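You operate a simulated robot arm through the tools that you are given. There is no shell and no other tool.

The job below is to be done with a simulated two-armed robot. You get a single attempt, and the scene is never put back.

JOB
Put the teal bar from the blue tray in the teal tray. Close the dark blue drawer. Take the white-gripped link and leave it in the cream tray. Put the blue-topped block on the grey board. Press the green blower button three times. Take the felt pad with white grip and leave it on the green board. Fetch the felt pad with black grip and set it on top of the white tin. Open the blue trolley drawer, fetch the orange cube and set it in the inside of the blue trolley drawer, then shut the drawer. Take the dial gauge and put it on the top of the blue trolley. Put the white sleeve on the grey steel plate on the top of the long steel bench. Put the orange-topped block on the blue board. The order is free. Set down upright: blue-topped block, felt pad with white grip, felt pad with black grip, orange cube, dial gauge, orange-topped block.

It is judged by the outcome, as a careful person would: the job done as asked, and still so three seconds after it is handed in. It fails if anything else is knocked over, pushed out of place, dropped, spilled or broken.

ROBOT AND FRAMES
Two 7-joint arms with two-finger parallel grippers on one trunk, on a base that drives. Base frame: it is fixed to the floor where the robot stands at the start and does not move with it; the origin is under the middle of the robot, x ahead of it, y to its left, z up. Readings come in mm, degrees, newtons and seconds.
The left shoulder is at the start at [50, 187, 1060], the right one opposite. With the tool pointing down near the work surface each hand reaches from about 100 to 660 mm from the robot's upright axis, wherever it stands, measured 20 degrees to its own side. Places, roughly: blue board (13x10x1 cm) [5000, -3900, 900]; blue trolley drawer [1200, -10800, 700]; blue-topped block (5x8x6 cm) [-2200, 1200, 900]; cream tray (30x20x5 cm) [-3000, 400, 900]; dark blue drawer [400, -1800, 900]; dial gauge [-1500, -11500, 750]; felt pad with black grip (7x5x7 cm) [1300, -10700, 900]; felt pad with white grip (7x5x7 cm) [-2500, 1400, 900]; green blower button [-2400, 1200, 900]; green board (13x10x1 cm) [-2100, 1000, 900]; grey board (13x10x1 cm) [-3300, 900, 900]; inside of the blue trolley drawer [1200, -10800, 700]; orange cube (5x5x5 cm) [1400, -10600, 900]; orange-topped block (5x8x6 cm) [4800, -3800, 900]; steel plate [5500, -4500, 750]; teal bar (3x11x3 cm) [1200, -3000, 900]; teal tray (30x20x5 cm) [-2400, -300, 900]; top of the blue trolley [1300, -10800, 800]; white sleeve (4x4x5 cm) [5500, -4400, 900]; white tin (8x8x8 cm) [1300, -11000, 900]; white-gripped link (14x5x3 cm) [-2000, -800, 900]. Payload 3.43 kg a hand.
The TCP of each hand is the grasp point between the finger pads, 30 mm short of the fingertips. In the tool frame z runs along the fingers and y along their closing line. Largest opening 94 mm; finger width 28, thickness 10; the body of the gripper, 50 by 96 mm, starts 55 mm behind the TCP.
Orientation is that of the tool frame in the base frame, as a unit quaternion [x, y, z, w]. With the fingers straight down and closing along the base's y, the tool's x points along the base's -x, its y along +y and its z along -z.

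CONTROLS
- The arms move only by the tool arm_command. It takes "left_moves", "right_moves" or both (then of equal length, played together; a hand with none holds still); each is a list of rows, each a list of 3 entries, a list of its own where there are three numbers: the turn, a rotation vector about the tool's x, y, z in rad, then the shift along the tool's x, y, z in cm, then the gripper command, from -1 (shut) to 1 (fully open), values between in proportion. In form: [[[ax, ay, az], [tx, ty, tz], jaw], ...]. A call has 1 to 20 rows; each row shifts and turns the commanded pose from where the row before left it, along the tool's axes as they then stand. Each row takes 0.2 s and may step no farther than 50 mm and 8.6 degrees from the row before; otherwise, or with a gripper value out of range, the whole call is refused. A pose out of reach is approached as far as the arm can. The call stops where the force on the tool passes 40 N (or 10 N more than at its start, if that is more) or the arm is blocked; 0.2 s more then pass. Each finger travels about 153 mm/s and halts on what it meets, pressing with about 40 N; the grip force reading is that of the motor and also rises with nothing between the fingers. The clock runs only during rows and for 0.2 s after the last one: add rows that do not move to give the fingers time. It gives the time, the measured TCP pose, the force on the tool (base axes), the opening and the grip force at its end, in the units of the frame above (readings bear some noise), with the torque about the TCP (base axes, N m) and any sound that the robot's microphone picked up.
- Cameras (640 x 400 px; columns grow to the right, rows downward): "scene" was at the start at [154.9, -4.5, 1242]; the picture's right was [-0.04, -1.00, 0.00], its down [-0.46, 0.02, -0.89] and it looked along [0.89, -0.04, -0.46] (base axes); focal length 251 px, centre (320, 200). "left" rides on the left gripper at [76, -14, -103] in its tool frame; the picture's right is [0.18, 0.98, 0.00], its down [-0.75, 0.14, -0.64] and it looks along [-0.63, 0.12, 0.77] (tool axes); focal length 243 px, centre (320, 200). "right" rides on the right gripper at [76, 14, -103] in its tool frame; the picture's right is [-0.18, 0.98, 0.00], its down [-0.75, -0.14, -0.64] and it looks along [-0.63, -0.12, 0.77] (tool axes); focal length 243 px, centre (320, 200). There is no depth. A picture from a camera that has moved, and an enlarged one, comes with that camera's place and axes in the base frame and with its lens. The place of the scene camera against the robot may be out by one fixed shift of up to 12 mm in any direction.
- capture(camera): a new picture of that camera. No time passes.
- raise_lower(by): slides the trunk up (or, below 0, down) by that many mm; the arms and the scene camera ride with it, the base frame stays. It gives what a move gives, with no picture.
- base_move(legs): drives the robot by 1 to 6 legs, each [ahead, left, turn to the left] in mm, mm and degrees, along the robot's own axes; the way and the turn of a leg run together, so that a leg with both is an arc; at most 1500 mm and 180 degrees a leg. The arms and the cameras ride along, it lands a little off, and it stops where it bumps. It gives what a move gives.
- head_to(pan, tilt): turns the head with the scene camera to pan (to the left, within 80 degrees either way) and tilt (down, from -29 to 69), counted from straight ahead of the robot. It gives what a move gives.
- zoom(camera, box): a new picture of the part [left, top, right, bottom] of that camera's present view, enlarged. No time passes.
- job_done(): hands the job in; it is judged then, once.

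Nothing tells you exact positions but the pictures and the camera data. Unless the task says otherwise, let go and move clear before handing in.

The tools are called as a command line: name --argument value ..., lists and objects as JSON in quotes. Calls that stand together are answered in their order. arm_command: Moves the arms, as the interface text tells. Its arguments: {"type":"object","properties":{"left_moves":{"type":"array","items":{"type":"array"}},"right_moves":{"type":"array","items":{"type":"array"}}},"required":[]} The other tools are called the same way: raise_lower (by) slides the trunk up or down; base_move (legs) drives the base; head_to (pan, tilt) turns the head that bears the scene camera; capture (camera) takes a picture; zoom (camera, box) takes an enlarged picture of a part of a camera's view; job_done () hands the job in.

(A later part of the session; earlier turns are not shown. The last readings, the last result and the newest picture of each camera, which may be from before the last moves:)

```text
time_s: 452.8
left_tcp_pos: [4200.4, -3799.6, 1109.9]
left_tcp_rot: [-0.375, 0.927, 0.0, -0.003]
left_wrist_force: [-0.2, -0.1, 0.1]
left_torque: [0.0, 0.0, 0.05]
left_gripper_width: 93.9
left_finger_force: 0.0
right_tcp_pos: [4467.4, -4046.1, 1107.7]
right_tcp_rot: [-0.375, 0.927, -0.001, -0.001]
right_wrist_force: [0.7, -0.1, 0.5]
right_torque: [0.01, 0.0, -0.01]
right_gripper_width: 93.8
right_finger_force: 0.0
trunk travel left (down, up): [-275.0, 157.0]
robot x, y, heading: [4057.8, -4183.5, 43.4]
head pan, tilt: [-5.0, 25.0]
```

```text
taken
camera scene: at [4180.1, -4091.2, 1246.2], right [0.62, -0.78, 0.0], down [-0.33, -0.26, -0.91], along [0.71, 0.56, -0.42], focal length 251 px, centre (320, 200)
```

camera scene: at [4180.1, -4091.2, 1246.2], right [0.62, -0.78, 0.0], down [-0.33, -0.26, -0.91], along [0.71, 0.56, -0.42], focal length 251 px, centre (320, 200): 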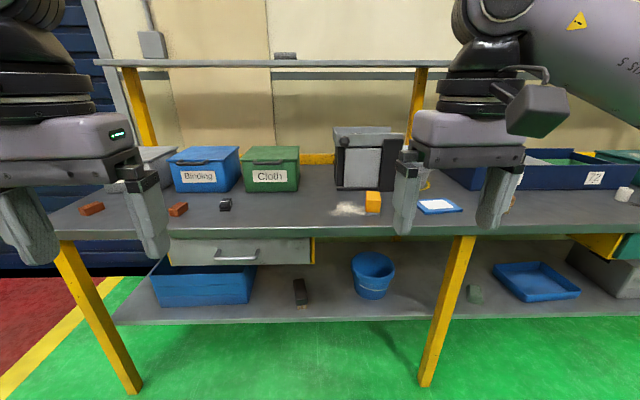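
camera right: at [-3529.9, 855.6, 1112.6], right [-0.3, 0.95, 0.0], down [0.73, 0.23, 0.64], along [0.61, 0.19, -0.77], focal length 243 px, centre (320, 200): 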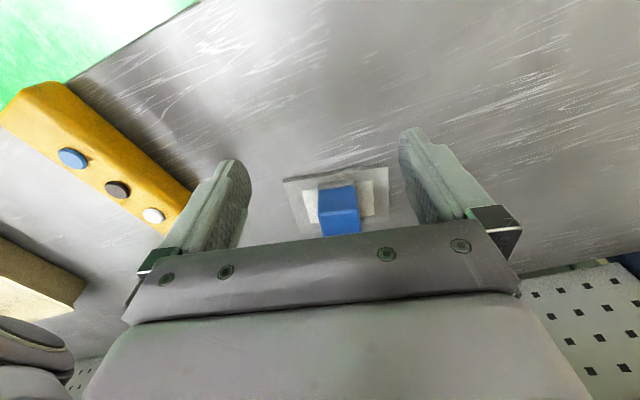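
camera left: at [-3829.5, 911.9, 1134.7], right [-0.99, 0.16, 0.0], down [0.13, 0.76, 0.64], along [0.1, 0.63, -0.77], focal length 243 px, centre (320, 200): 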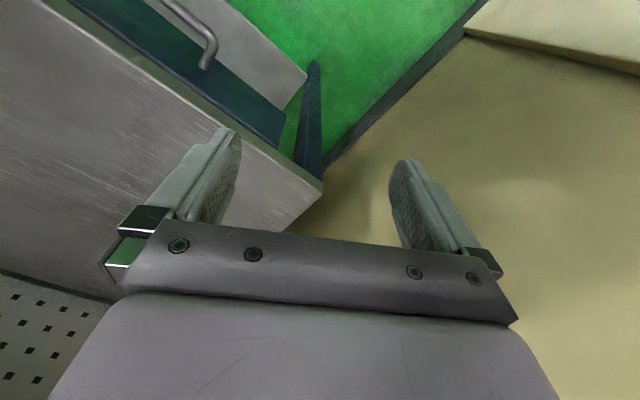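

base_move --legs '[[290, -70, 0]]'

capture --camera "right"

capture --camera "scene"

```text
time_s: 454.8
left_tcp_pos: [4456.4, -3651.7, 1110.9]
left_tcp_rot: [-0.375, 0.927, 0.0, -0.003]
left_wrist_force: [0.0, 0.2, 0.2]
left_torque: [0.01, 0.0, 0.02]
left_gripper_width: 93.8
left_finger_force: 0.1
right_tcp_pos: [4724.6, -3900.2, 1107.5]
right_tcp_rot: [-0.376, 0.927, -0.001, -0.001]
right_wrist_force: [1.0, -0.5, -0.2]
right_torque: [0.01, 0.02, 0.0]
right_gripper_width: 94.1
right_finger_force: 0.1
trunk travel left (down, up): [-275.0, 157.0]
robot x, y, heading: [4319.3, -4043.3, 43.7]
head pan, tilt: [-5.0, 25.0]
```

```text
taken
camera right: at [4658.8, -3941.7, 1209.5], right [-0.55, 0.83, 0.0], down [0.64, 0.43, 0.64], along [0.54, 0.35, -0.77], focal length 243 px, centre (320, 200)
```

right: 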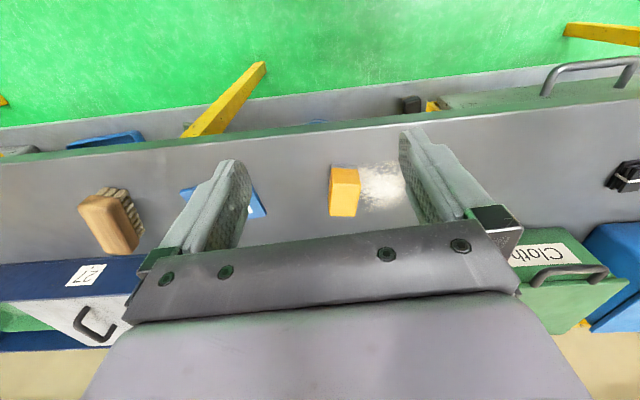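

```text
taken
camera scene: at [4436.8, -3943.9, 1246.1], right [0.62, -0.78, 0.0], down [-0.33, -0.26, -0.91], along [0.71, 0.56, -0.42], focal length 251 px, centre (320, 200)
```

scene: 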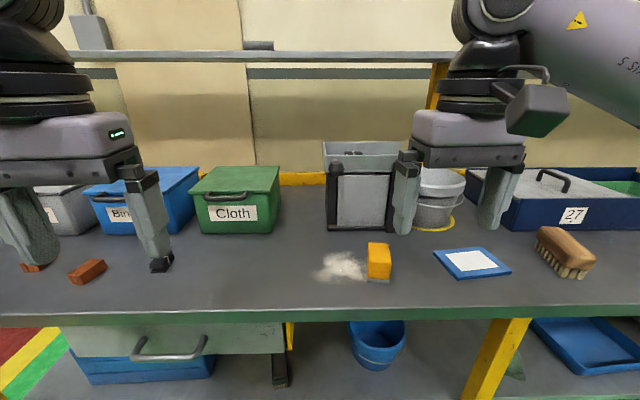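

zoom --camera "right" --box '[160, 140, 420, 260]'

zoom --camera "scene" --box '[300, 220, 540, 320]'

```text
2.46 times, centred on (290, 200) of right
camera zoom: at [4658.8, -3941.7, 1209.5], right [-0.55, 0.83, 0.0], down [0.64, 0.43, 0.64], along [0.54, 0.35, -0.77], focal length 597 px, centre (394, 200)
```

zoom: 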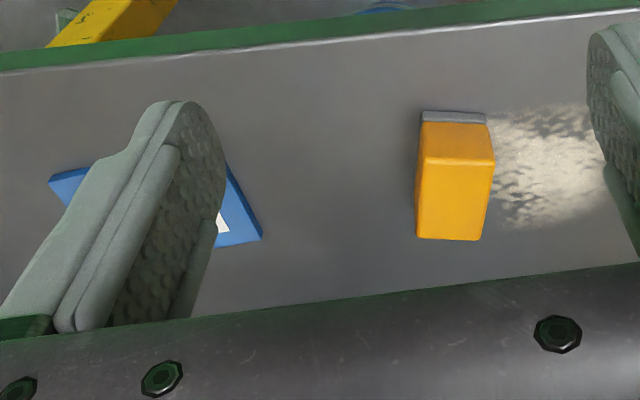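

```text
2.67 times, centred on (420, 270) of scene
camera zoom: at [4436.8, -3943.9, 1246.1], right [0.62, -0.78, 0.0], down [-0.33, -0.26, -0.91], along [0.71, 0.56, -0.42], focal length 669 px, centre (53, 13)
```

zoom: 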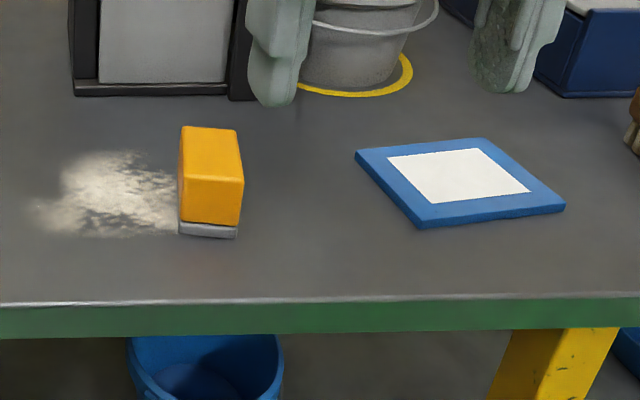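

The orange-topped block is at about (4840, -3782), with its long axis near 33°. I'll move the right hand above it, aligned to close across its short side.

arm_command --right_moves '[[[0, 0, 0], [-3.3, 0.1, 0], 1], [[0, 0, 0], [-3.3, 0.1, 0], 0.6], [[0, 0, 0], [-3.3, 0.1, 1], 0.6], [[0, 0, 0.0935], [-3.3, 0.1, 2], 0.6], [[0, 0, 0.0935], [-3.3, 0.1, 3], 0.6], [[0, 0, 0], [0, 0, 3], 0.6], [[0, 0, 0], [0, 0, 3], 0.6], [[0, 0, 0], [0, 0, 0], 0.6]]'

capture --camera "right"

zoom --camera "scene" --box '[300, 190, 500, 310]'

```text
time_s: 456.6
left_tcp_pos: [4456.4, -3652.6, 1111.1]
left_tcp_rot: [-0.376, 0.927, 0.0, -0.003]
left_wrist_force: [0.0, -0.2, -0.4]
left_torque: [0.01, 0.05, -0.04]
left_gripper_width: 94.2
left_finger_force: 0.0
right_tcp_pos: [4839.9, -3784.8, 989.3]
right_tcp_rot: [-0.288, 0.958, -0.001, 0.0]
right_wrist_force: [-0.5, 1.0, 0.1]
right_torque: [-0.01, 0.0, 0.0]
right_gripper_width: 75.4
right_finger_force: 0.0
trunk travel left (down, up): [-275.0, 157.0]
robot x, y, heading: [4317.6, -4040.9, 43.6]
head pan, tilt: [-5.0, 25.0]
```

```text
taken
camera right: at [4767.9, -3815.1, 1090.6], right [-0.39, 0.92, 0.0], down [0.71, 0.3, 0.64], along [0.59, 0.25, -0.77], focal length 243 px, centre (320, 200)
```

right: 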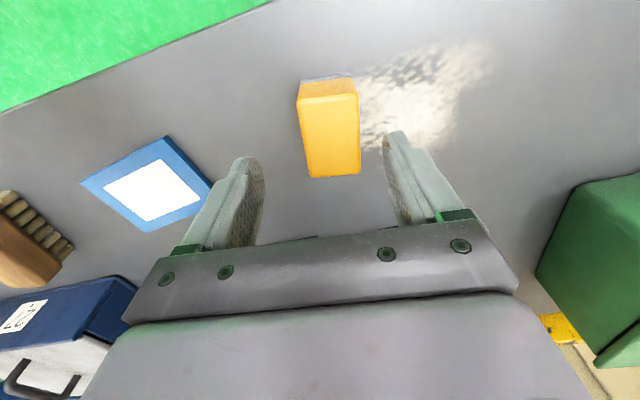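

```text
3.20 times, centred on (400, 250) of scene
camera zoom: at [4436.4, -3944.1, 1246.2], right [0.62, -0.78, 0.0], down [-0.33, -0.26, -0.91], along [0.71, 0.56, -0.42], focal length 803 px, centre (64, 40)
```

zoom: 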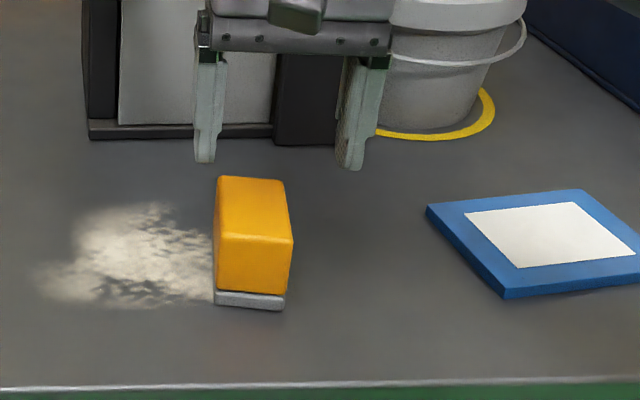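

arm_command --right_moves '[[[0, 0, 0.045], [-0.55, 0.8, 1.5], 0.6], [[0, 0, 0], [0, 0, 2.5], 0.6], [[0, 0, 0], [0, 0, 2.2], 0.6], [[0, 0, 0], [0, 0, 1.2], 0.6], [[0, 0, 0], [0, 0, 0], 0.6]]'

capture --camera "right"

zoom --camera "scene" --box '[300, 190, 500, 310]'

```text
time_s: 457.8
left_tcp_pos: [4455.5, -3652.5, 1110.9]
left_tcp_rot: [-0.375, 0.927, 0.001, -0.003]
left_wrist_force: [0.0, -0.3, 0.5]
left_torque: [0.04, -0.02, 0.0]
left_gripper_width: 93.8
left_finger_force: 0.0
right_tcp_pos: [4841.2, -3773.1, 912.8]
right_tcp_rot: [-0.266, 0.964, -0.001, 0.0]
right_wrist_force: [-0.5, 1.0, 0.0]
right_torque: [0.01, 0.03, -0.01]
right_gripper_width: 75.3
right_finger_force: 0.0
trunk travel left (down, up): [-275.0, 157.0]
robot x, y, heading: [4317.7, -4040.2, 43.5]
head pan, tilt: [-5.0, 25.0]
```

```text
taken
camera right: at [4768.2, -3800.0, 1015.4], right [-0.35, 0.94, 0.0], down [0.72, 0.27, 0.64], along [0.6, 0.22, -0.77], focal length 243 px, centre (320, 200)
```

right: 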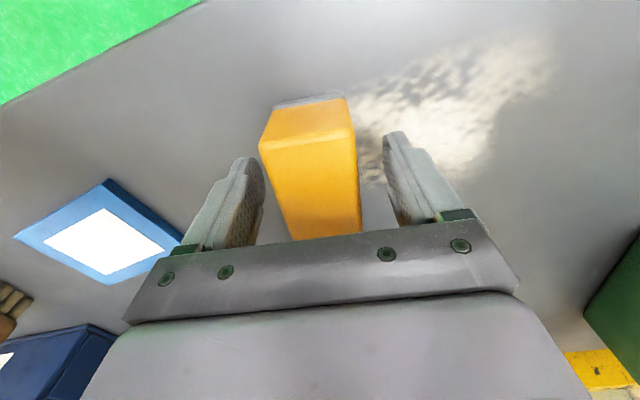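

```text
3.20 times, centred on (400, 250) of scene
camera zoom: at [4436.4, -3944.1, 1246.2], right [0.62, -0.78, 0.0], down [-0.33, -0.26, -0.91], along [0.71, 0.56, -0.42], focal length 803 px, centre (64, 40)
```

zoom: 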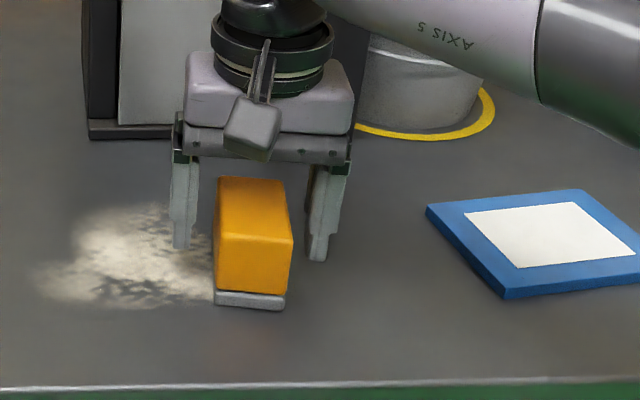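

arm_command --right_moves '[[[0, 0, 0], [0, 0, 0], 0.2], [[0, 0, 0], [0, 0, 0], -0.1], [[0, 0, 0], [0, 0, 0], -0.5], [[0, 0, 0], [0, 0, 0], -1], [[0, 0, 0], [0, 0, 0], -1]]'

arm_command --right_moves '[[[0, 0, 0], [0, 0, -0.3], -1], [[0, 0, 0], [0, 0, -0.5], -1], [[0, 0, 0], [0, 0, -0.7], -1], [[0, 0, 0], [0, 0, -1], -1], [[0, 0, 0], [0, 0, -1.2], -1], [[0, 0, 0], [0, 0, -1.2], -1], [[0, 0, 0], [0, 0, -1.2], -1], [[0, 0, 0], [0, 0, -1], -1], [[0, 0, 0], [0, 0, 0], -1]]'

zoom --camera "scene" --box '[300, 160, 500, 310]'

capture --camera "right"

```text
time_s: 459.0
left_tcp_pos: [4456.9, -3652.7, 1110.1]
left_tcp_rot: [-0.376, 0.927, 0.001, -0.002]
left_wrist_force: [-0.3, -0.7, -0.8]
left_torque: [0.02, -0.03, 0.02]
left_gripper_width: 94.1
left_finger_force: 0.2
right_tcp_pos: [4841.6, -3773.2, 912.9]
right_tcp_rot: [-0.265, 0.964, -0.002, 0.0]
right_wrist_force: [0.8, 0.2, 0.1]
right_torque: [0.06, -0.07, -0.05]
right_gripper_width: 49.1
right_finger_force: 40.4
trunk travel left (down, up): [-275.0, 157.0]
robot x, y, heading: [4315.2, -4040.3, 43.6]
head pan, tilt: [-5.0, 25.0]
```

```text
time_s: 461.0
left_tcp_pos: [4457.4, -3651.5, 1111.0]
left_tcp_rot: [-0.375, 0.927, 0.001, -0.003]
left_wrist_force: [0.3, -0.2, 0.3]
left_torque: [0.0, -0.02, -0.01]
left_gripper_width: 93.8
left_finger_force: 0.0
right_tcp_pos: [4841.9, -3772.4, 986.9]
right_tcp_rot: [-0.266, 0.964, -0.002, -0.001]
right_wrist_force: [-0.1, 0.1, -2.8]
right_torque: [0.04, 0.02, -0.02]
right_gripper_width: 49.1
right_finger_force: 39.9
trunk travel left (down, up): [-275.0, 157.0]
robot x, y, heading: [4315.2, -4041.9, 43.7]
head pan, tilt: [-5.0, 25.0]
```

```text
2.67 times, centred on (400, 235) of scene
camera zoom: at [4436.7, -3944.0, 1246.1], right [0.62, -0.78, 0.0], down [-0.33, -0.26, -0.91], along [0.71, 0.56, -0.42], focal length 669 px, centre (107, 107)
```

zoom: 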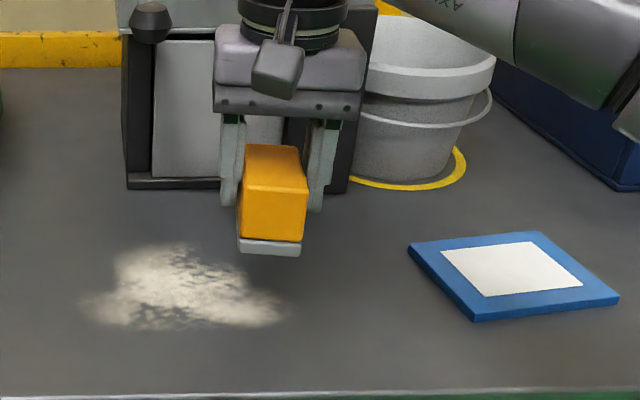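

```text
taken
camera right: at [4768.2, -3800.6, 1087.7], right [-0.35, 0.94, 0.0], down [0.72, 0.27, 0.64], along [0.6, 0.22, -0.77], focal length 243 px, centre (320, 200)
```

right: 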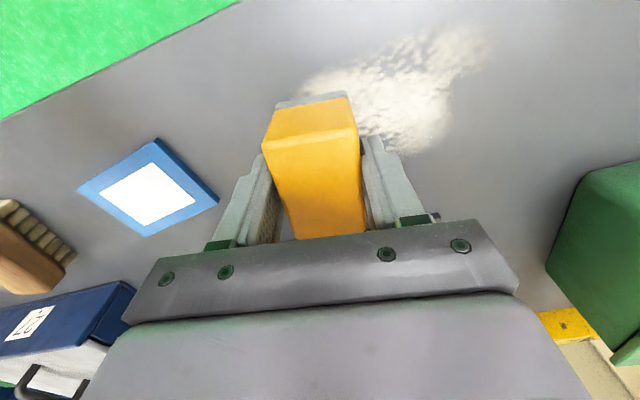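

The block is lifted. The blue board is centred near (4993, -3920) with its long axis at about -40°. I'll shift the base right and turn the block to match.

base_move --legs '[[0, -200, 0]]'

arm_command --right_moves '[[[0, 0, 0.1375], [0, 0, 0], -1], [[0, 0, 0.1375], [0, 0, 0], -1], [[0, 0, 0.1375], [0, 0, 0], -1], [[0, 0, 0.1375], [0, 0, 0], -1], [[0, 0, 0.1375], [0, 0, 0], -1], [[0, 0, 0.1375], [0, 0, 0], -1], [[0, 0, 0.1375], [0, 0, 0], -1], [[0, 0, 0.1375], [0, 0, 0], -1], [[0, 0, 0.1375], [0, 0, 0], -1], [[0, 0, 0], [0, 0, 0], -1]]'

capture --camera "right"

capture --camera "scene"

```text
time_s: 463.4
left_tcp_pos: [4593.9, -3797.9, 1110.9]
left_tcp_rot: [-0.377, 0.926, 0.001, -0.003]
left_wrist_force: [-0.1, 0.1, 0.1]
left_torque: [-0.02, 0.0, 0.02]
left_gripper_width: 93.8
left_finger_force: 0.2
right_tcp_pos: [4980.0, -3916.3, 985.0]
right_tcp_rot: [-0.267, 0.964, -0.002, -0.001]
right_wrist_force: [-0.2, -0.1, -2.8]
right_torque: [0.0, 0.02, 0.0]
right_gripper_width: 48.8
right_finger_force: 39.9
trunk travel left (down, up): [-275.0, 157.0]
robot x, y, heading: [4456.7, -4184.6, 43.6]
head pan, tilt: [-5.0, 25.0]
```

```text
time_s: 465.6
left_tcp_pos: [4593.6, -3797.9, 1109.3]
left_tcp_rot: [-0.377, 0.926, 0.0, -0.003]
left_wrist_force: [-0.8, -0.1, 0.3]
left_torque: [-0.03, 0.01, -0.02]
left_gripper_width: 93.9
left_finger_force: 0.1
right_tcp_pos: [4979.1, -3916.6, 985.4]
right_tcp_rot: [0.343, 0.939, -0.001, 0.001]
right_wrist_force: [-0.1, -0.3, -3.1]
right_torque: [0.01, 0.04, 0.0]
right_gripper_width: 49.0
right_finger_force: 40.2
trunk travel left (down, up): [-275.0, 157.0]
robot x, y, heading: [4454.7, -4188.1, 43.7]
head pan, tilt: [-5.0, 25.0]
```

```text
taken
camera right: at [4929.3, -3857.1, 1088.1], right [0.77, 0.63, 0.0], down [0.49, -0.59, 0.64], along [0.41, -0.5, -0.76], focal length 243 px, centre (320, 200)
```

right: 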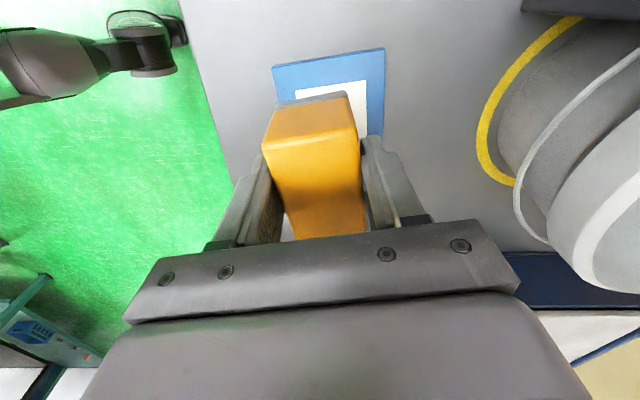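

```text
taken
camera scene: at [4574.9, -4089.3, 1246.1], right [0.62, -0.78, 0.0], down [-0.33, -0.26, -0.91], along [0.71, 0.57, -0.42], focal length 251 px, centre (320, 200)
```

scene: 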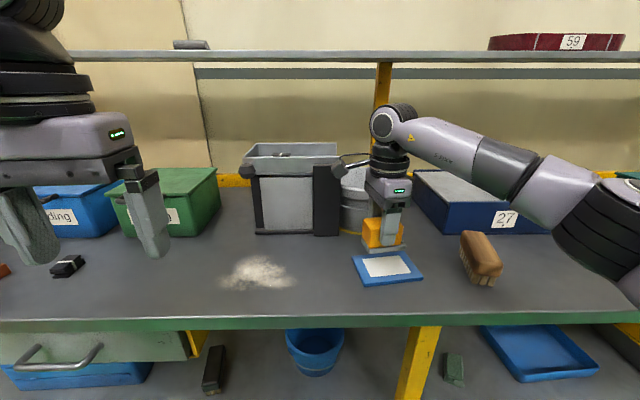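

arm_command --right_moves '[[[0, 0, 0], [-0.8, 0.5, 1], -1], [[0, 0, 0], [-0.7, 0.5, 1.2], -1], [[0, 0, 0], [0, 0, 1.2], -1], [[0, 0, 0], [0, 0, 0.6], -1], [[0, 0, 0], [0, 0, 0], -1]]'

capture --camera "right"

zoom --camera "scene" --box '[300, 180, 480, 300]'

```text
time_s: 466.8
left_tcp_pos: [4594.2, -3797.3, 1111.5]
left_tcp_rot: [-0.377, 0.926, 0.001, -0.003]
left_wrist_force: [-0.2, -0.2, 0.4]
left_torque: [-0.03, -0.03, 0.02]
left_gripper_width: 93.9
left_finger_force: 0.0
right_tcp_pos: [4996.4, -3920.6, 946.3]
right_tcp_rot: [0.341, 0.94, -0.001, 0.0]
right_wrist_force: [-0.2, 0.1, -2.4]
right_torque: [0.0, 0.01, 0.04]
right_gripper_width: 48.8
right_finger_force: 40.0
trunk travel left (down, up): [-275.0, 157.0]
robot x, y, heading: [4455.3, -4185.2, 43.7]
head pan, tilt: [-5.0, 25.0]
```

```text
taken
camera right: at [4947.1, -3860.4, 1048.2], right [0.77, 0.64, 0.0], down [0.49, -0.59, 0.64], along [0.41, -0.5, -0.76], focal length 243 px, centre (320, 200)
```

right: 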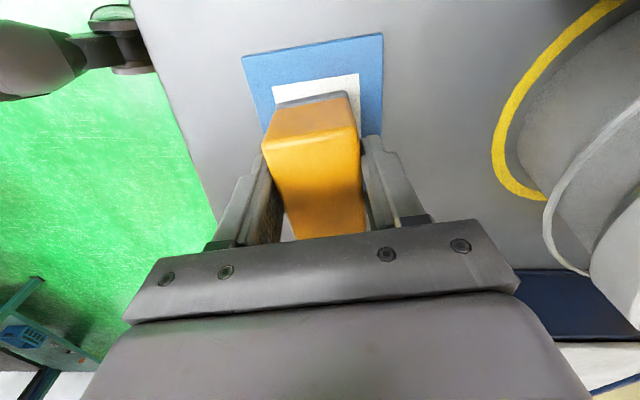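

```text
3.33 times, centred on (390, 240) of scene
camera zoom: at [4574.9, -4089.3, 1246.1], right [0.62, -0.78, 0.0], down [-0.33, -0.26, -0.91], along [0.71, 0.57, -0.42], focal length 836 px, centre (87, 67)
```

zoom: 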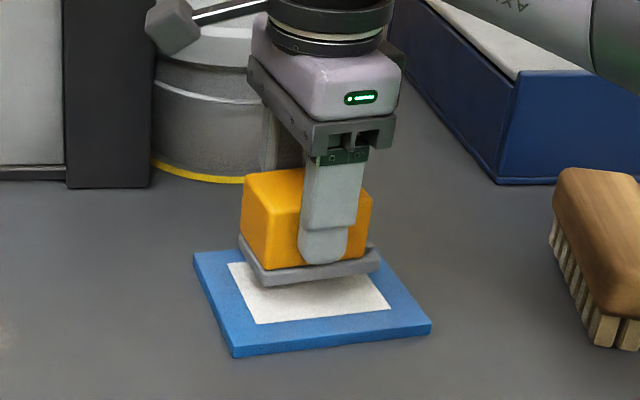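

arm_command --right_moves '[[[0, 0, 0], [-0.2, 0.1, 0.7], -1], [[0, 0, 0], [0, 0, 0.8], -1], [[0, 0, 0], [0, 0, 0.5], -1], [[0, 0, 0], [0, 0, 0], -1]]'

arm_command --right_moves '[[[0, 0, 0], [0, 0, 0.2], -1], [[0, 0, 0], [0, 0, 0], -1]]'

arm_command --right_moves '[[[0, 0, 0], [0, 0, 0.2], -1], [[0, 0, 0], [0, 0, 0], -1]]'

zoom --camera "scene" --box '[300, 180, 480, 300]'

```text
time_s: 467.8
left_tcp_pos: [4593.2, -3797.7, 1109.8]
left_tcp_rot: [-0.378, 0.926, 0.0, -0.003]
left_wrist_force: [-0.5, -0.7, -0.8]
left_torque: [-0.02, 0.01, 0.0]
left_gripper_width: 94.0
left_finger_force: 0.0
right_tcp_pos: [4999.0, -3920.3, 925.8]
right_tcp_rot: [0.34, 0.94, -0.001, 0.001]
right_wrist_force: [0.3, 0.4, -3.4]
right_torque: [-0.01, 0.01, 0.0]
right_gripper_width: 49.1
right_finger_force: 40.1
trunk travel left (down, up): [-275.0, 157.0]
robot x, y, heading: [4452.5, -4186.8, 43.6]
head pan, tilt: [-5.0, 25.0]
```

```text
time_s: 468.4
left_tcp_pos: [4593.8, -3796.4, 1109.5]
left_tcp_rot: [-0.378, 0.926, 0.001, -0.002]
left_wrist_force: [0.0, -0.5, -0.2]
left_torque: [0.0, -0.04, 0.0]
left_gripper_width: 93.9
left_finger_force: 0.2
right_tcp_pos: [4999.8, -3921.1, 923.9]
right_tcp_rot: [0.341, 0.94, -0.001, 0.001]
right_wrist_force: [-0.7, -0.6, -2.7]
right_torque: [0.05, 0.05, -0.01]
right_gripper_width: 49.0
right_finger_force: 39.8
trunk travel left (down, up): [-275.0, 157.0]
robot x, y, heading: [4453.4, -4190.4, 43.6]
head pan, tilt: [-5.0, 25.0]
```

```text
time_s: 469.0
left_tcp_pos: [4593.7, -3798.7, 1109.3]
left_tcp_rot: [-0.377, 0.926, 0.001, -0.004]
left_wrist_force: [0.2, -0.4, -0.3]
left_torque: [-0.02, -0.01, -0.05]
left_gripper_width: 93.9
left_finger_force: 0.0
right_tcp_pos: [4998.6, -3921.1, 923.8]
right_tcp_rot: [0.342, 0.94, 0.001, 0.001]
right_wrist_force: [3.3, -0.2, 8.3]
right_torque: [0.16, 0.17, -0.01]
right_gripper_width: 49.3
right_finger_force: 39.7
trunk travel left (down, up): [-275.0, 157.0]
robot x, y, heading: [4458.0, -4185.5, 43.6]
head pan, tilt: [-5.0, 25.0]
```

```text
3.33 times, centred on (390, 240) of scene
camera zoom: at [4574.3, -4089.8, 1246.4], right [0.62, -0.78, 0.0], down [-0.33, -0.26, -0.91], along [0.71, 0.57, -0.42], focal length 836 px, centre (87, 67)
```

zoom: 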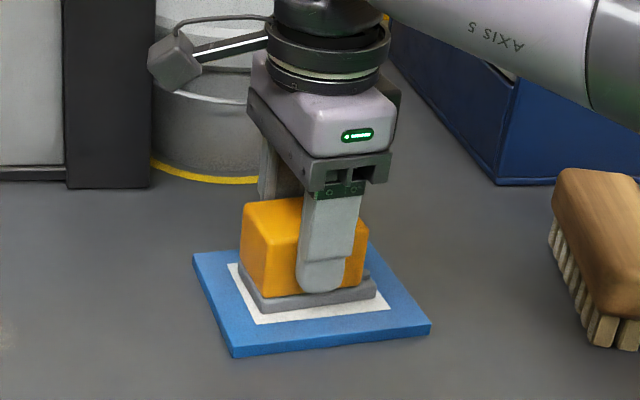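

arm_command --right_moves '[[[0, 0, 0], [0, 0, -0.1], -1], [[0, 0, 0], [0, 0, 0], -0.2], [[0, 0, 0], [0, 0, 0], 0.3], [[0, 0, 0], [0, 0, 0], 0.6], [[0, 0, 0], [0, 0, 0], 0.6], [[0, 0, 0], [0, 0, -1], 0.6], [[0, 0, 0], [0, 0, -2], 0.6], [[0, 0, 0], [0, 0, -3], 0.6], [[0, 0, 0], [0, 0, -4], 0.6], [[0, 0, 0], [0, 0, -4], 0.6], [[0, 0, 0], [0, -4, -3], 1], [[0, 0, 0], [0, -4, 0], 1]]'

zoom --camera "scene" --box '[300, 180, 480, 300]'

capture --camera "right"

```text
time_s: 471.6
left_tcp_pos: [4594.3, -3797.9, 1111.0]
left_tcp_rot: [-0.377, 0.926, 0.001, -0.004]
left_wrist_force: [0.6, -0.1, 0.1]
left_torque: [-0.01, -0.01, -0.02]
left_gripper_width: 93.9
left_finger_force: 0.1
right_tcp_pos: [4947.4, -3979.3, 1093.8]
right_tcp_rot: [0.343, 0.939, -0.002, 0.002]
right_wrist_force: [0.4, -0.5, -1.4]
right_torque: [0.03, -0.03, -0.01]
right_gripper_width: 94.0
right_finger_force: 0.1
trunk travel left (down, up): [-275.0, 157.0]
robot x, y, heading: [4455.2, -4189.5, 43.7]
head pan, tilt: [-5.0, 25.0]
```

```text
3.33 times, centred on (390, 240) of scene
camera zoom: at [4574.7, -4089.8, 1246.2], right [0.62, -0.78, 0.0], down [-0.33, -0.26, -0.91], along [0.71, 0.57, -0.42], focal length 836 px, centre (87, 67)
```

zoom: 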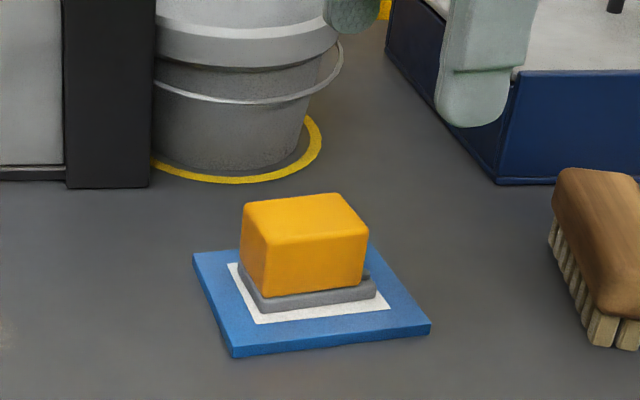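

```text
taken
camera right: at [4897.9, -3919.9, 1196.5], right [0.77, 0.63, 0.0], down [0.49, -0.59, 0.64], along [0.41, -0.5, -0.76], focal length 243 px, centre (320, 200)
```

right: 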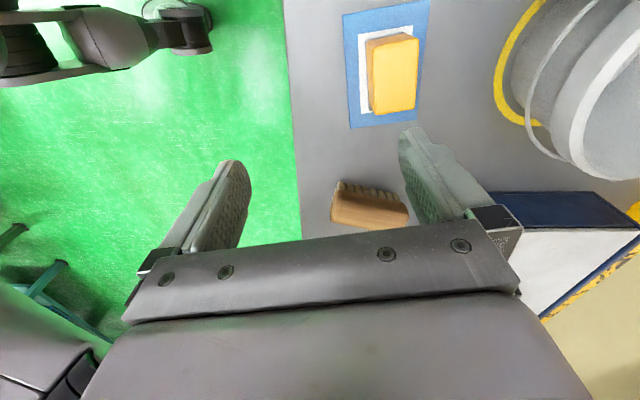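

The orange-topped block is upright on the blue board. Next is the white sleeve further right; I'll straighten the right hand and slide along the bench.

arm_command --right_moves '[[[0, 0, -0.1375], [0, 0, 0], 1], [[0, 0, -0.1375], [0, 0, 0], 1], [[0, 0, -0.1375], [0, 0, 0], 1], [[0, 0, -0.1375], [0, 0, 0], 1], [[0, 0, -0.1375], [0, 0, 0], 1], [[0, 0, -0.1375], [0, 0, 0], 1], [[0, 0, -0.1375], [0, 0, 0], 1], [[0, 0, -0.1375], [0, 0, 0], 1], [[0, 0, -0.1375], [0, 0, 0], 1], [[0, 0, -0.1375], [0, 0, 0], 1], [[0, 0, -0.1], [0, 0, 0], 1], [[0, 0, 0], [3, 0, -1], 1], [[0, 0, 0], [3, 0, 0], 1]]'

base_move --legs '[[-150, 0, 0], [0, -600, 0]]'

head_to --pan -5 --tilt 25

capture --camera "scene"

```text
time_s: 474.4
left_tcp_pos: [4594.5, -3798.4, 1109.2]
left_tcp_rot: [-0.377, 0.926, 0.0, -0.002]
left_wrist_force: [0.2, -0.8, -0.6]
left_torque: [-0.03, 0.01, -0.02]
left_gripper_width: 93.7
left_finger_force: 0.1
right_tcp_pos: [4904.5, -4023.7, 1101.8]
right_tcp_rot: [-0.38, 0.925, -0.001, 0.0]
right_wrist_force: [-0.4, 0.0, -0.4]
right_torque: [-0.01, -0.01, -0.01]
right_gripper_width: 94.0
right_finger_force: 0.1
trunk travel left (down, up): [-275.0, 157.0]
robot x, y, heading: [4454.9, -4191.1, 43.9]
head pan, tilt: [-5.0, 25.0]
```

```text
time_s: 481.0
left_tcp_pos: [4895.8, -4324.0, 1110.2]
left_tcp_rot: [-0.377, 0.926, 0.001, -0.003]
left_wrist_force: [0.6, -0.4, -1.2]
left_torque: [0.02, 0.0, -0.02]
left_gripper_width: 93.9
left_finger_force: 0.1
right_tcp_pos: [5207.7, -4548.4, 1100.4]
right_tcp_rot: [-0.379, 0.925, -0.001, 0.0]
right_wrist_force: [-0.4, 0.1, 0.0]
right_torque: [0.02, -0.01, 0.01]
right_gripper_width: 93.9
right_finger_force: 0.1
trunk travel left (down, up): [-275.0, 157.0]
robot x, y, heading: [4758.1, -4711.9, 43.6]
head pan, tilt: [-5.0, 25.0]
```

```text
time_s: 481.6
left_tcp_pos: [4896.0, -4322.9, 1110.9]
left_tcp_rot: [-0.377, 0.926, 0.001, -0.003]
left_wrist_force: [0.3, -0.4, -0.2]
left_torque: [0.01, -0.01, -0.01]
left_gripper_width: 94.2
left_finger_force: 0.0
right_tcp_pos: [5207.8, -4547.4, 1100.9]
right_tcp_rot: [-0.38, 0.925, -0.001, -0.001]
right_wrist_force: [0.4, 0.5, -0.3]
right_torque: [0.03, -0.02, -0.04]
right_gripper_width: 93.9
right_finger_force: 0.0
trunk travel left (down, up): [-275.0, 157.0]
robot x, y, heading: [4758.1, -4715.2, 43.6]
head pan, tilt: [-5.0, 25.0]
```

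```text
taken
camera scene: at [4877.3, -4615.2, 1246.2], right [0.63, -0.78, 0.0], down [-0.33, -0.26, -0.91], along [0.71, 0.57, -0.42], focal length 251 px, centre (320, 200)
```

scene: 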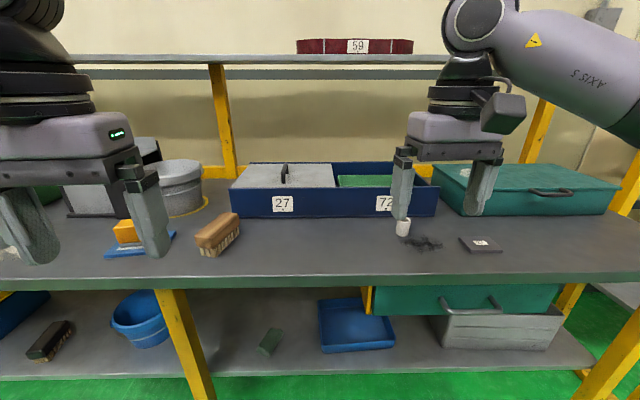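

zoom --camera "scene" --box '[340, 190, 540, 290]'

capture --camera "right"

```text
3.20 times, centred on (440, 240) of scene
camera zoom: at [4877.3, -4615.2, 1246.2], right [0.63, -0.78, 0.0], down [-0.33, -0.26, -0.91], along [0.71, 0.57, -0.42], focal length 803 px, centre (-64, 72)
```

zoom: 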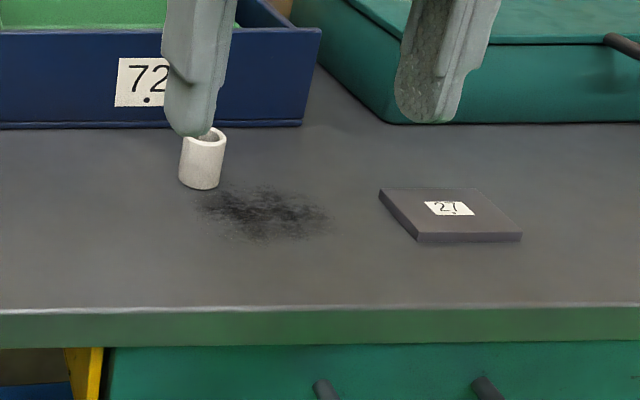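

```text
taken
camera right: at [5141.9, -4592.0, 1203.3], right [-0.56, 0.83, 0.0], down [0.64, 0.43, 0.64], along [0.53, 0.36, -0.77], focal length 243 px, centre (320, 200)
```

right: 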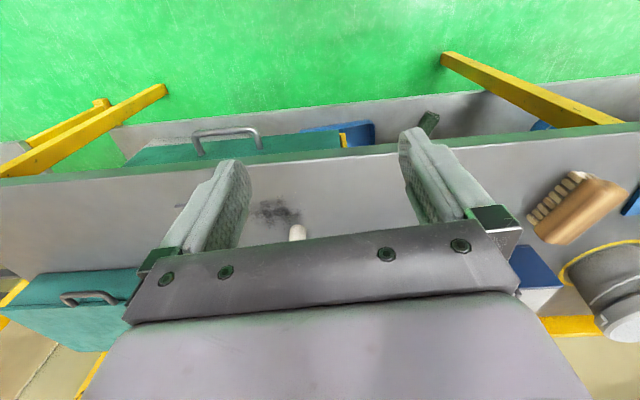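

The white sleeve is standing near (5475, -4430), with the grey steel plate labelled 27 to its right at about (5550, -4600). I'll move in.

base_move --legs '[[160, -110, 0]]'

capture --camera "right"

capture --camera "scene"

```text
time_s: 483.2
left_tcp_pos: [5090.0, -4291.6, 1110.4]
left_tcp_rot: [-0.375, 0.927, 0.002, -0.003]
left_wrist_force: [-1.0, 0.2, -0.5]
left_torque: [0.02, 0.02, 0.0]
left_gripper_width: 93.9
left_finger_force: 0.1
right_tcp_pos: [5398.5, -4516.6, 1100.6]
right_tcp_rot: [-0.376, 0.926, -0.001, 0.0]
right_wrist_force: [0.1, -0.1, -0.1]
right_torque: [0.01, -0.05, -0.02]
right_gripper_width: 93.9
right_finger_force: 0.0
trunk travel left (down, up): [-275.0, 157.0]
robot x, y, heading: [4948.4, -4677.5, 43.5]
head pan, tilt: [-5.0, 25.0]
```

```text
taken
camera right: at [5334.8, -4560.4, 1203.1], right [-0.56, 0.83, 0.0], down [0.64, 0.43, 0.64], along [0.53, 0.35, -0.77], focal length 243 px, centre (320, 200)
```

right: 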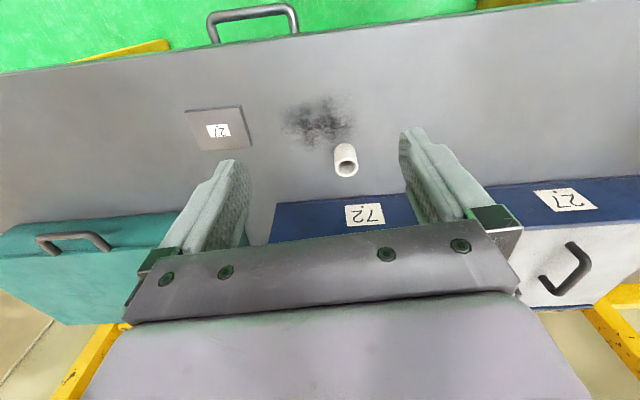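

```text
taken
camera scene: at [5070.2, -4582.1, 1246.1], right [0.62, -0.78, 0.0], down [-0.33, -0.26, -0.91], along [0.71, 0.56, -0.42], focal length 251 px, centre (320, 200)
```

scene: 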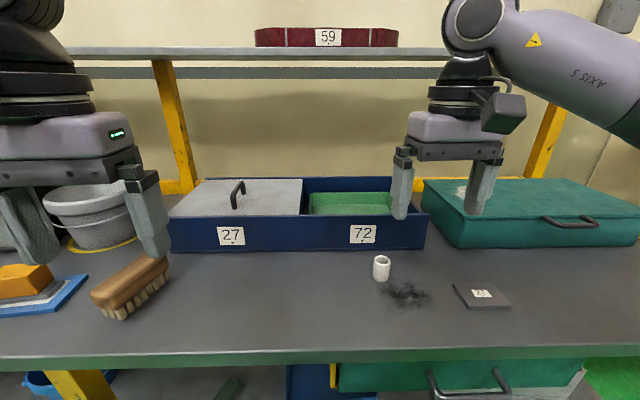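

arm_command --right_moves '[[[0, 0, 0], [-3.6, 0.5, 0], 1], [[0, 0, 0], [-3.6, 0.5, 2], 0.6], [[0, 0, 0], [-3.5, 0.5, 3], 0.6], [[0, 0, 0], [0, 0, 4], 0.6], [[0, 0, 0], [0, 0, 4], 0.6], [[0, 0, 0], [0, 0, 0], 0.6]]'

capture --camera "right"

zoom --camera "scene" --box '[310, 210, 510, 330]'

```text
time_s: 484.6
left_tcp_pos: [5090.5, -4291.3, 1111.1]
left_tcp_rot: [-0.374, 0.928, 0.0, -0.003]
left_wrist_force: [0.0, -0.5, -0.1]
left_torque: [0.0, 0.0, -0.02]
left_gripper_width: 94.2
left_finger_force: 0.1
right_tcp_pos: [5467.6, -4428.0, 970.3]
right_tcp_rot: [-0.377, 0.926, -0.002, 0.0]
right_wrist_force: [-0.4, -0.5, 0.4]
right_torque: [0.01, -0.01, 0.02]
right_gripper_width: 75.2
right_finger_force: 0.0
trunk travel left (down, up): [-275.0, 157.0]
robot x, y, heading: [4949.9, -4675.8, 43.4]
head pan, tilt: [-5.0, 25.0]
```

```text
taken
camera right: at [5401.8, -4471.8, 1072.3], right [-0.56, 0.83, 0.0], down [0.64, 0.43, 0.64], along [0.54, 0.35, -0.77], focal length 243 px, centre (320, 200)
```

right: 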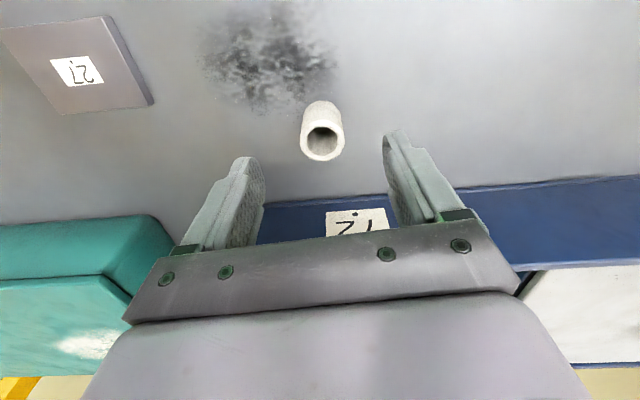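

```text
3.20 times, centred on (410, 270) of scene
camera zoom: at [5069.7, -4582.2, 1246.2], right [0.62, -0.78, 0.0], down [-0.33, -0.26, -0.91], along [0.71, 0.56, -0.42], focal length 803 px, centre (32, -24)
```

zoom: 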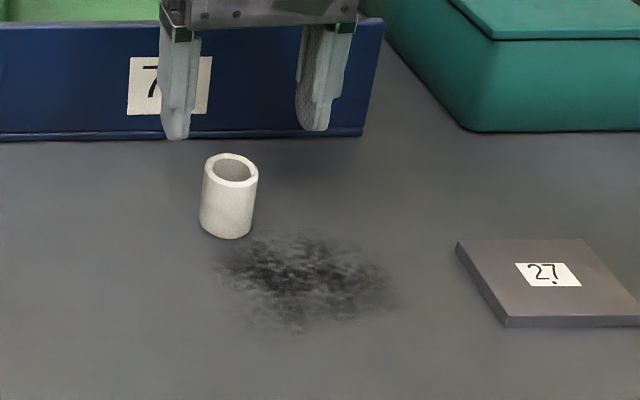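

arm_command --right_moves '[[[0, 0, 0], [-0.3, 0.1, 2], 0.6], [[0, 0, 0], [0, 0, 2.5], 0.6], [[0, 0, 0], [0, 0, 2], 0.6], [[0, 0, 0], [0, 0, 0.4], 0.6], [[0, 0, 0], [0, 0, 0], 0.6]]'

capture --camera "right"

zoom --camera "scene" --box '[310, 210, 510, 330]'

```text
time_s: 485.8
left_tcp_pos: [5090.0, -4291.4, 1110.7]
left_tcp_rot: [-0.375, 0.927, 0.001, -0.003]
left_wrist_force: [-0.3, 0.2, -0.4]
left_torque: [0.03, 0.03, 0.0]
left_gripper_width: 94.0
left_finger_force: 0.0
right_tcp_pos: [5467.9, -4429.6, 902.8]
right_tcp_rot: [-0.377, 0.926, -0.002, 0.0]
right_wrist_force: [-0.1, 0.3, -0.4]
right_torque: [0.02, 0.03, 0.0]
right_gripper_width: 75.2
right_finger_force: 0.0
trunk travel left (down, up): [-275.0, 157.0]
robot x, y, heading: [4949.3, -4680.0, 43.3]
head pan, tilt: [-5.0, 25.0]
```

```text
taken
camera right: at [5402.8, -4473.5, 1004.5], right [-0.56, 0.83, 0.0], down [0.64, 0.43, 0.64], along [0.53, 0.35, -0.77], focal length 243 px, centre (320, 200)
```

right: 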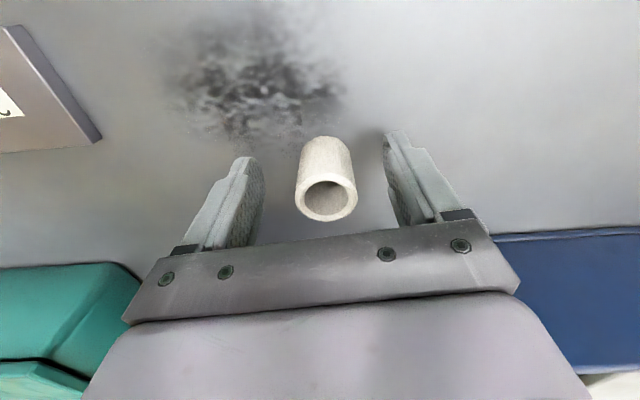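

```text
3.20 times, centred on (410, 270) of scene
camera zoom: at [5069.7, -4582.2, 1246.2], right [0.62, -0.78, 0.0], down [-0.33, -0.26, -0.91], along [0.71, 0.56, -0.42], focal length 803 px, centre (32, -24)
```

zoom: 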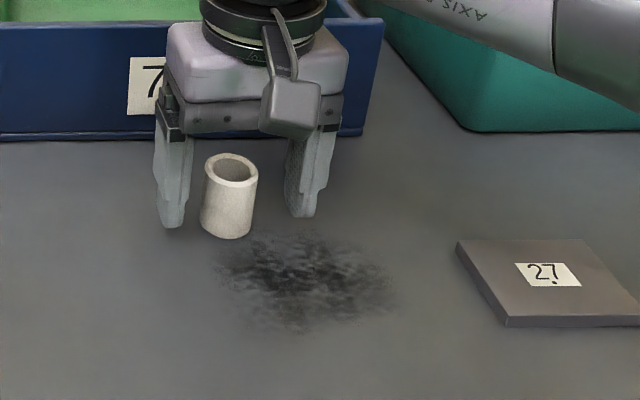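

arm_command --right_moves '[[[0, 0, 0], [0, 0.3, 0], 0.5], [[0, 0, 0], [0, 0, 0], 0.1], [[0, 0, 0], [0, 0, 0], -0.1], [[0, 0, 0], [0, 0, 0], -0.5], [[0, 0, 0], [0, 0, 0], -1], [[0, 0, 0], [0, 0, 0], -1]]'

arm_command --right_moves '[[[0, 0, 0], [0, 0, -0.3], -1], [[0, 0, 0], [0, 0, -0.5], -1], [[0, 0, 0], [0, 0, -0.7], -1], [[0, 0, 0], [0, 0, -1], -1], [[0, 0, 0], [0, 0, -1.2], -1], [[0, 0, 0], [0, 0, -1.2], -1], [[0, 0, 0], [0, 0, 0], -1]]'

capture --camera "right"

zoom --camera "scene" --box '[310, 210, 510, 330]'

```text
time_s: 487.2
left_tcp_pos: [5090.8, -4291.1, 1110.2]
left_tcp_rot: [-0.375, 0.927, 0.0, -0.003]
left_wrist_force: [0.2, -0.1, 0.3]
left_torque: [0.03, 0.02, 0.03]
left_gripper_width: 94.0
left_finger_force: 0.1
right_tcp_pos: [5465.5, -4429.0, 902.8]
right_tcp_rot: [-0.376, 0.927, 0.0, 0.0]
right_wrist_force: [0.5, -0.4, 0.8]
right_torque: [-0.02, -0.04, 0.01]
right_gripper_width: 35.0
right_finger_force: 40.2
trunk travel left (down, up): [-275.0, 157.0]
robot x, y, heading: [4948.7, -4681.4, 43.6]
head pan, tilt: [-5.0, 25.0]
```

```text
time_s: 488.8
left_tcp_pos: [5089.8, -4291.1, 1110.2]
left_tcp_rot: [-0.375, 0.927, 0.001, -0.004]
left_wrist_force: [0.4, -0.1, 0.3]
left_torque: [-0.03, -0.05, 0.0]
left_gripper_width: 94.0
left_finger_force: 0.1
right_tcp_pos: [5465.0, -4425.6, 952.2]
right_tcp_rot: [-0.377, 0.926, -0.001, 0.0]
right_wrist_force: [-0.5, -0.4, -1.0]
right_torque: [0.03, -0.03, 0.01]
right_gripper_width: 34.7
right_finger_force: 39.5
trunk travel left (down, up): [-275.0, 157.0]
robot x, y, heading: [4949.3, -4677.6, 43.3]
head pan, tilt: [-5.0, 25.0]
```

```text
taken
camera right: at [5400.0, -4469.8, 1053.5], right [-0.56, 0.83, 0.0], down [0.64, 0.43, 0.64], along [0.53, 0.35, -0.77], focal length 243 px, centre (320, 200)
```

right: 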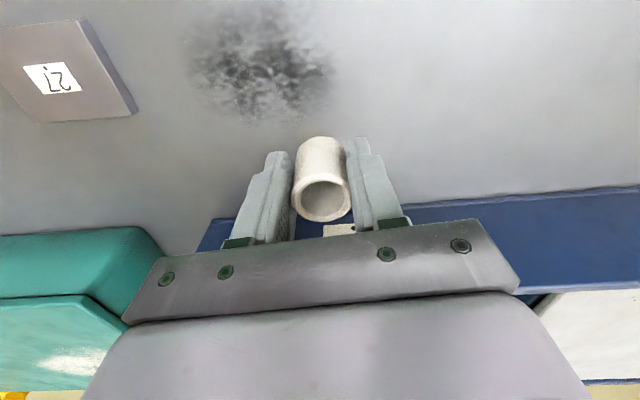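

```text
3.20 times, centred on (410, 270) of scene
camera zoom: at [5069.8, -4582.2, 1246.2], right [0.62, -0.78, 0.0], down [-0.33, -0.26, -0.91], along [0.71, 0.56, -0.42], focal length 803 px, centre (32, -24)
```

zoom: 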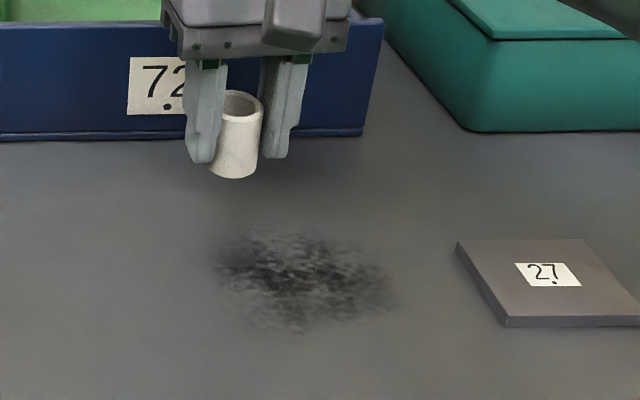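

The sleeve is held upright. I'll carry it over to the plate.

arm_command --right_moves '[[[0, 0, 0], [0.5, -1.2, -0.5], -1], [[0, 0, 0], [0.9, -2.2, 0], -1], [[0, 0, 0], [0.95, -2.3, 0], -1], [[0, 0, 0], [0.95, -2.3, 0], -1], [[0, 0, 0], [0.95, -2.3, 0], -1], [[0, 0, 0], [0.95, -2.3, 0], -1], [[0, 0, 0], [0.95, -2.2, 0], -1], [[0, 0, 0], [0.7, -1.7, 0], -1], [[0, 0, 0], [0.4, -1, 0], -1], [[0, 0, 0], [0, 0, 0], -1]]'

capture --camera "right"

capture --camera "scene"

```text
time_s: 491.0
left_tcp_pos: [5090.7, -4291.4, 1110.7]
left_tcp_rot: [-0.376, 0.927, 0.0, -0.004]
left_wrist_force: [-0.2, 0.2, 0.5]
left_torque: [0.02, 0.02, 0.0]
left_gripper_width: 94.1
left_finger_force: 0.2
right_tcp_pos: [5536.1, -4602.8, 956.7]
right_tcp_rot: [-0.377, 0.926, -0.002, 0.0]
right_wrist_force: [-0.3, 0.3, 0.7]
right_torque: [0.02, 0.02, -0.02]
right_gripper_width: 34.7
right_finger_force: 40.4
trunk travel left (down, up): [-275.0, 157.0]
robot x, y, heading: [4947.9, -4679.6, 43.8]
head pan, tilt: [-5.0, 25.0]
```

```text
taken
camera right: at [5470.9, -4646.9, 1059.2], right [-0.56, 0.83, 0.0], down [0.64, 0.43, 0.64], along [0.53, 0.35, -0.77], focal length 243 px, centre (320, 200)
```

right: 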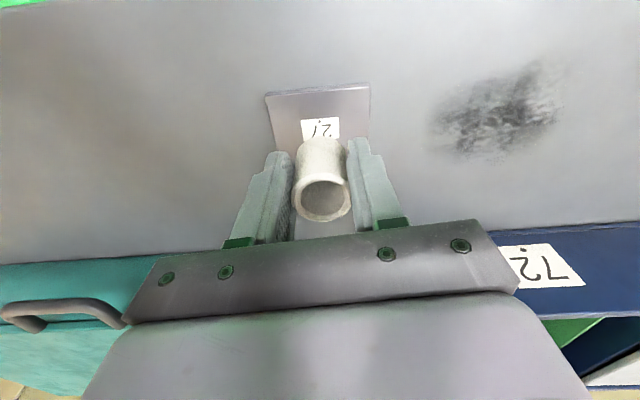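

```text
taken
camera scene: at [5069.7, -4582.2, 1246.2], right [0.62, -0.78, 0.0], down [-0.33, -0.26, -0.91], along [0.71, 0.56, -0.42], focal length 251 px, centre (320, 200)
```

scene: 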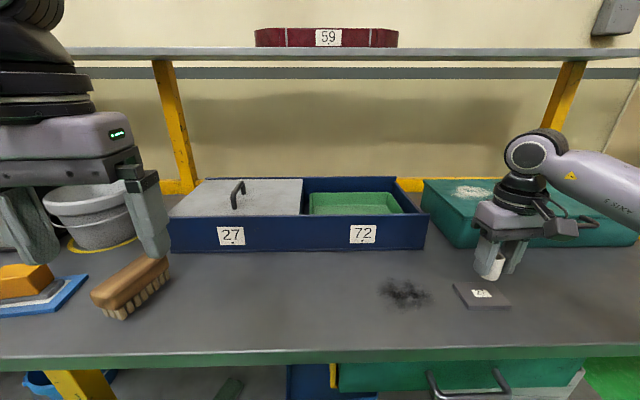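

arm_command --right_moves '[[[0, 0, 0], [0, 0, 1], -1], [[0, 0, 0], [0, 0, 1.2], -1], [[0, 0, 0], [0, 0, 1.2], -1], [[0, 0, 0], [0, 0, 0.5], -1], [[0, 0, 0], [0, 0, 0], -1]]'

zoom --camera "scene" --box '[400, 200, 580, 330]'

capture --camera "right"

```text
time_s: 492.2
left_tcp_pos: [5090.9, -4289.8, 1111.1]
left_tcp_rot: [-0.375, 0.927, 0.0, -0.002]
left_wrist_force: [0.2, -0.4, -0.6]
left_torque: [0.0, 0.0, 0.02]
left_gripper_width: 93.9
left_finger_force: 0.1
right_tcp_pos: [5534.9, -4602.3, 918.7]
right_tcp_rot: [-0.377, 0.926, -0.002, 0.001]
right_wrist_force: [0.7, -0.5, -0.6]
right_torque: [0.02, 0.02, -0.01]
right_gripper_width: 35.0
right_finger_force: 40.0
trunk travel left (down, up): [-275.0, 157.0]
robot x, y, heading: [4950.8, -4681.2, 43.4]
head pan, tilt: [-5.0, 25.0]
```

```text
3.08 times, centred on (490, 265) of scene
camera zoom: at [5069.7, -4582.2, 1246.2], right [0.62, -0.78, 0.0], down [-0.33, -0.26, -0.91], along [0.71, 0.56, -0.42], focal length 772 px, centre (-203, 0)
```

zoom: 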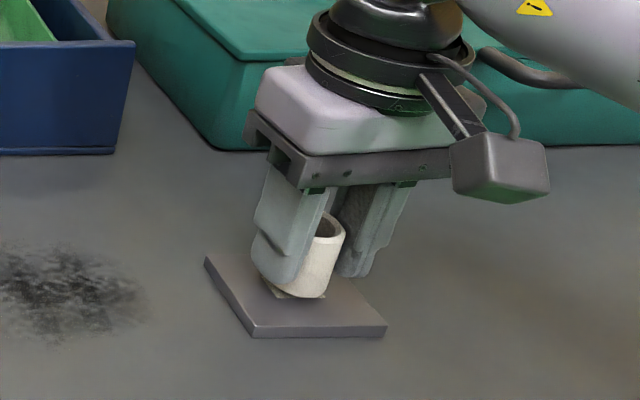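

```text
taken
camera right: at [5470.6, -4646.2, 1020.0], right [-0.56, 0.83, 0.0], down [0.64, 0.43, 0.64], along [0.54, 0.35, -0.77], focal length 243 px, centre (320, 200)
```

right: 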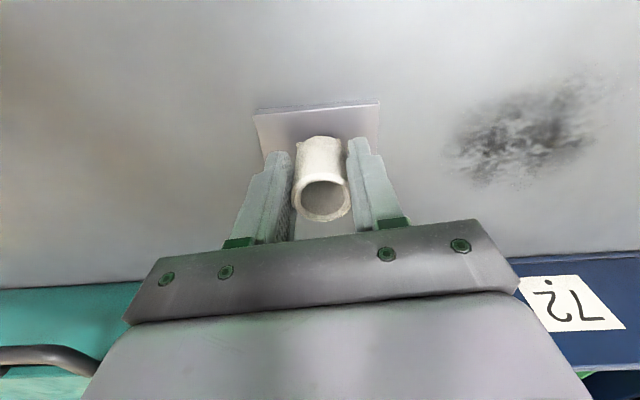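

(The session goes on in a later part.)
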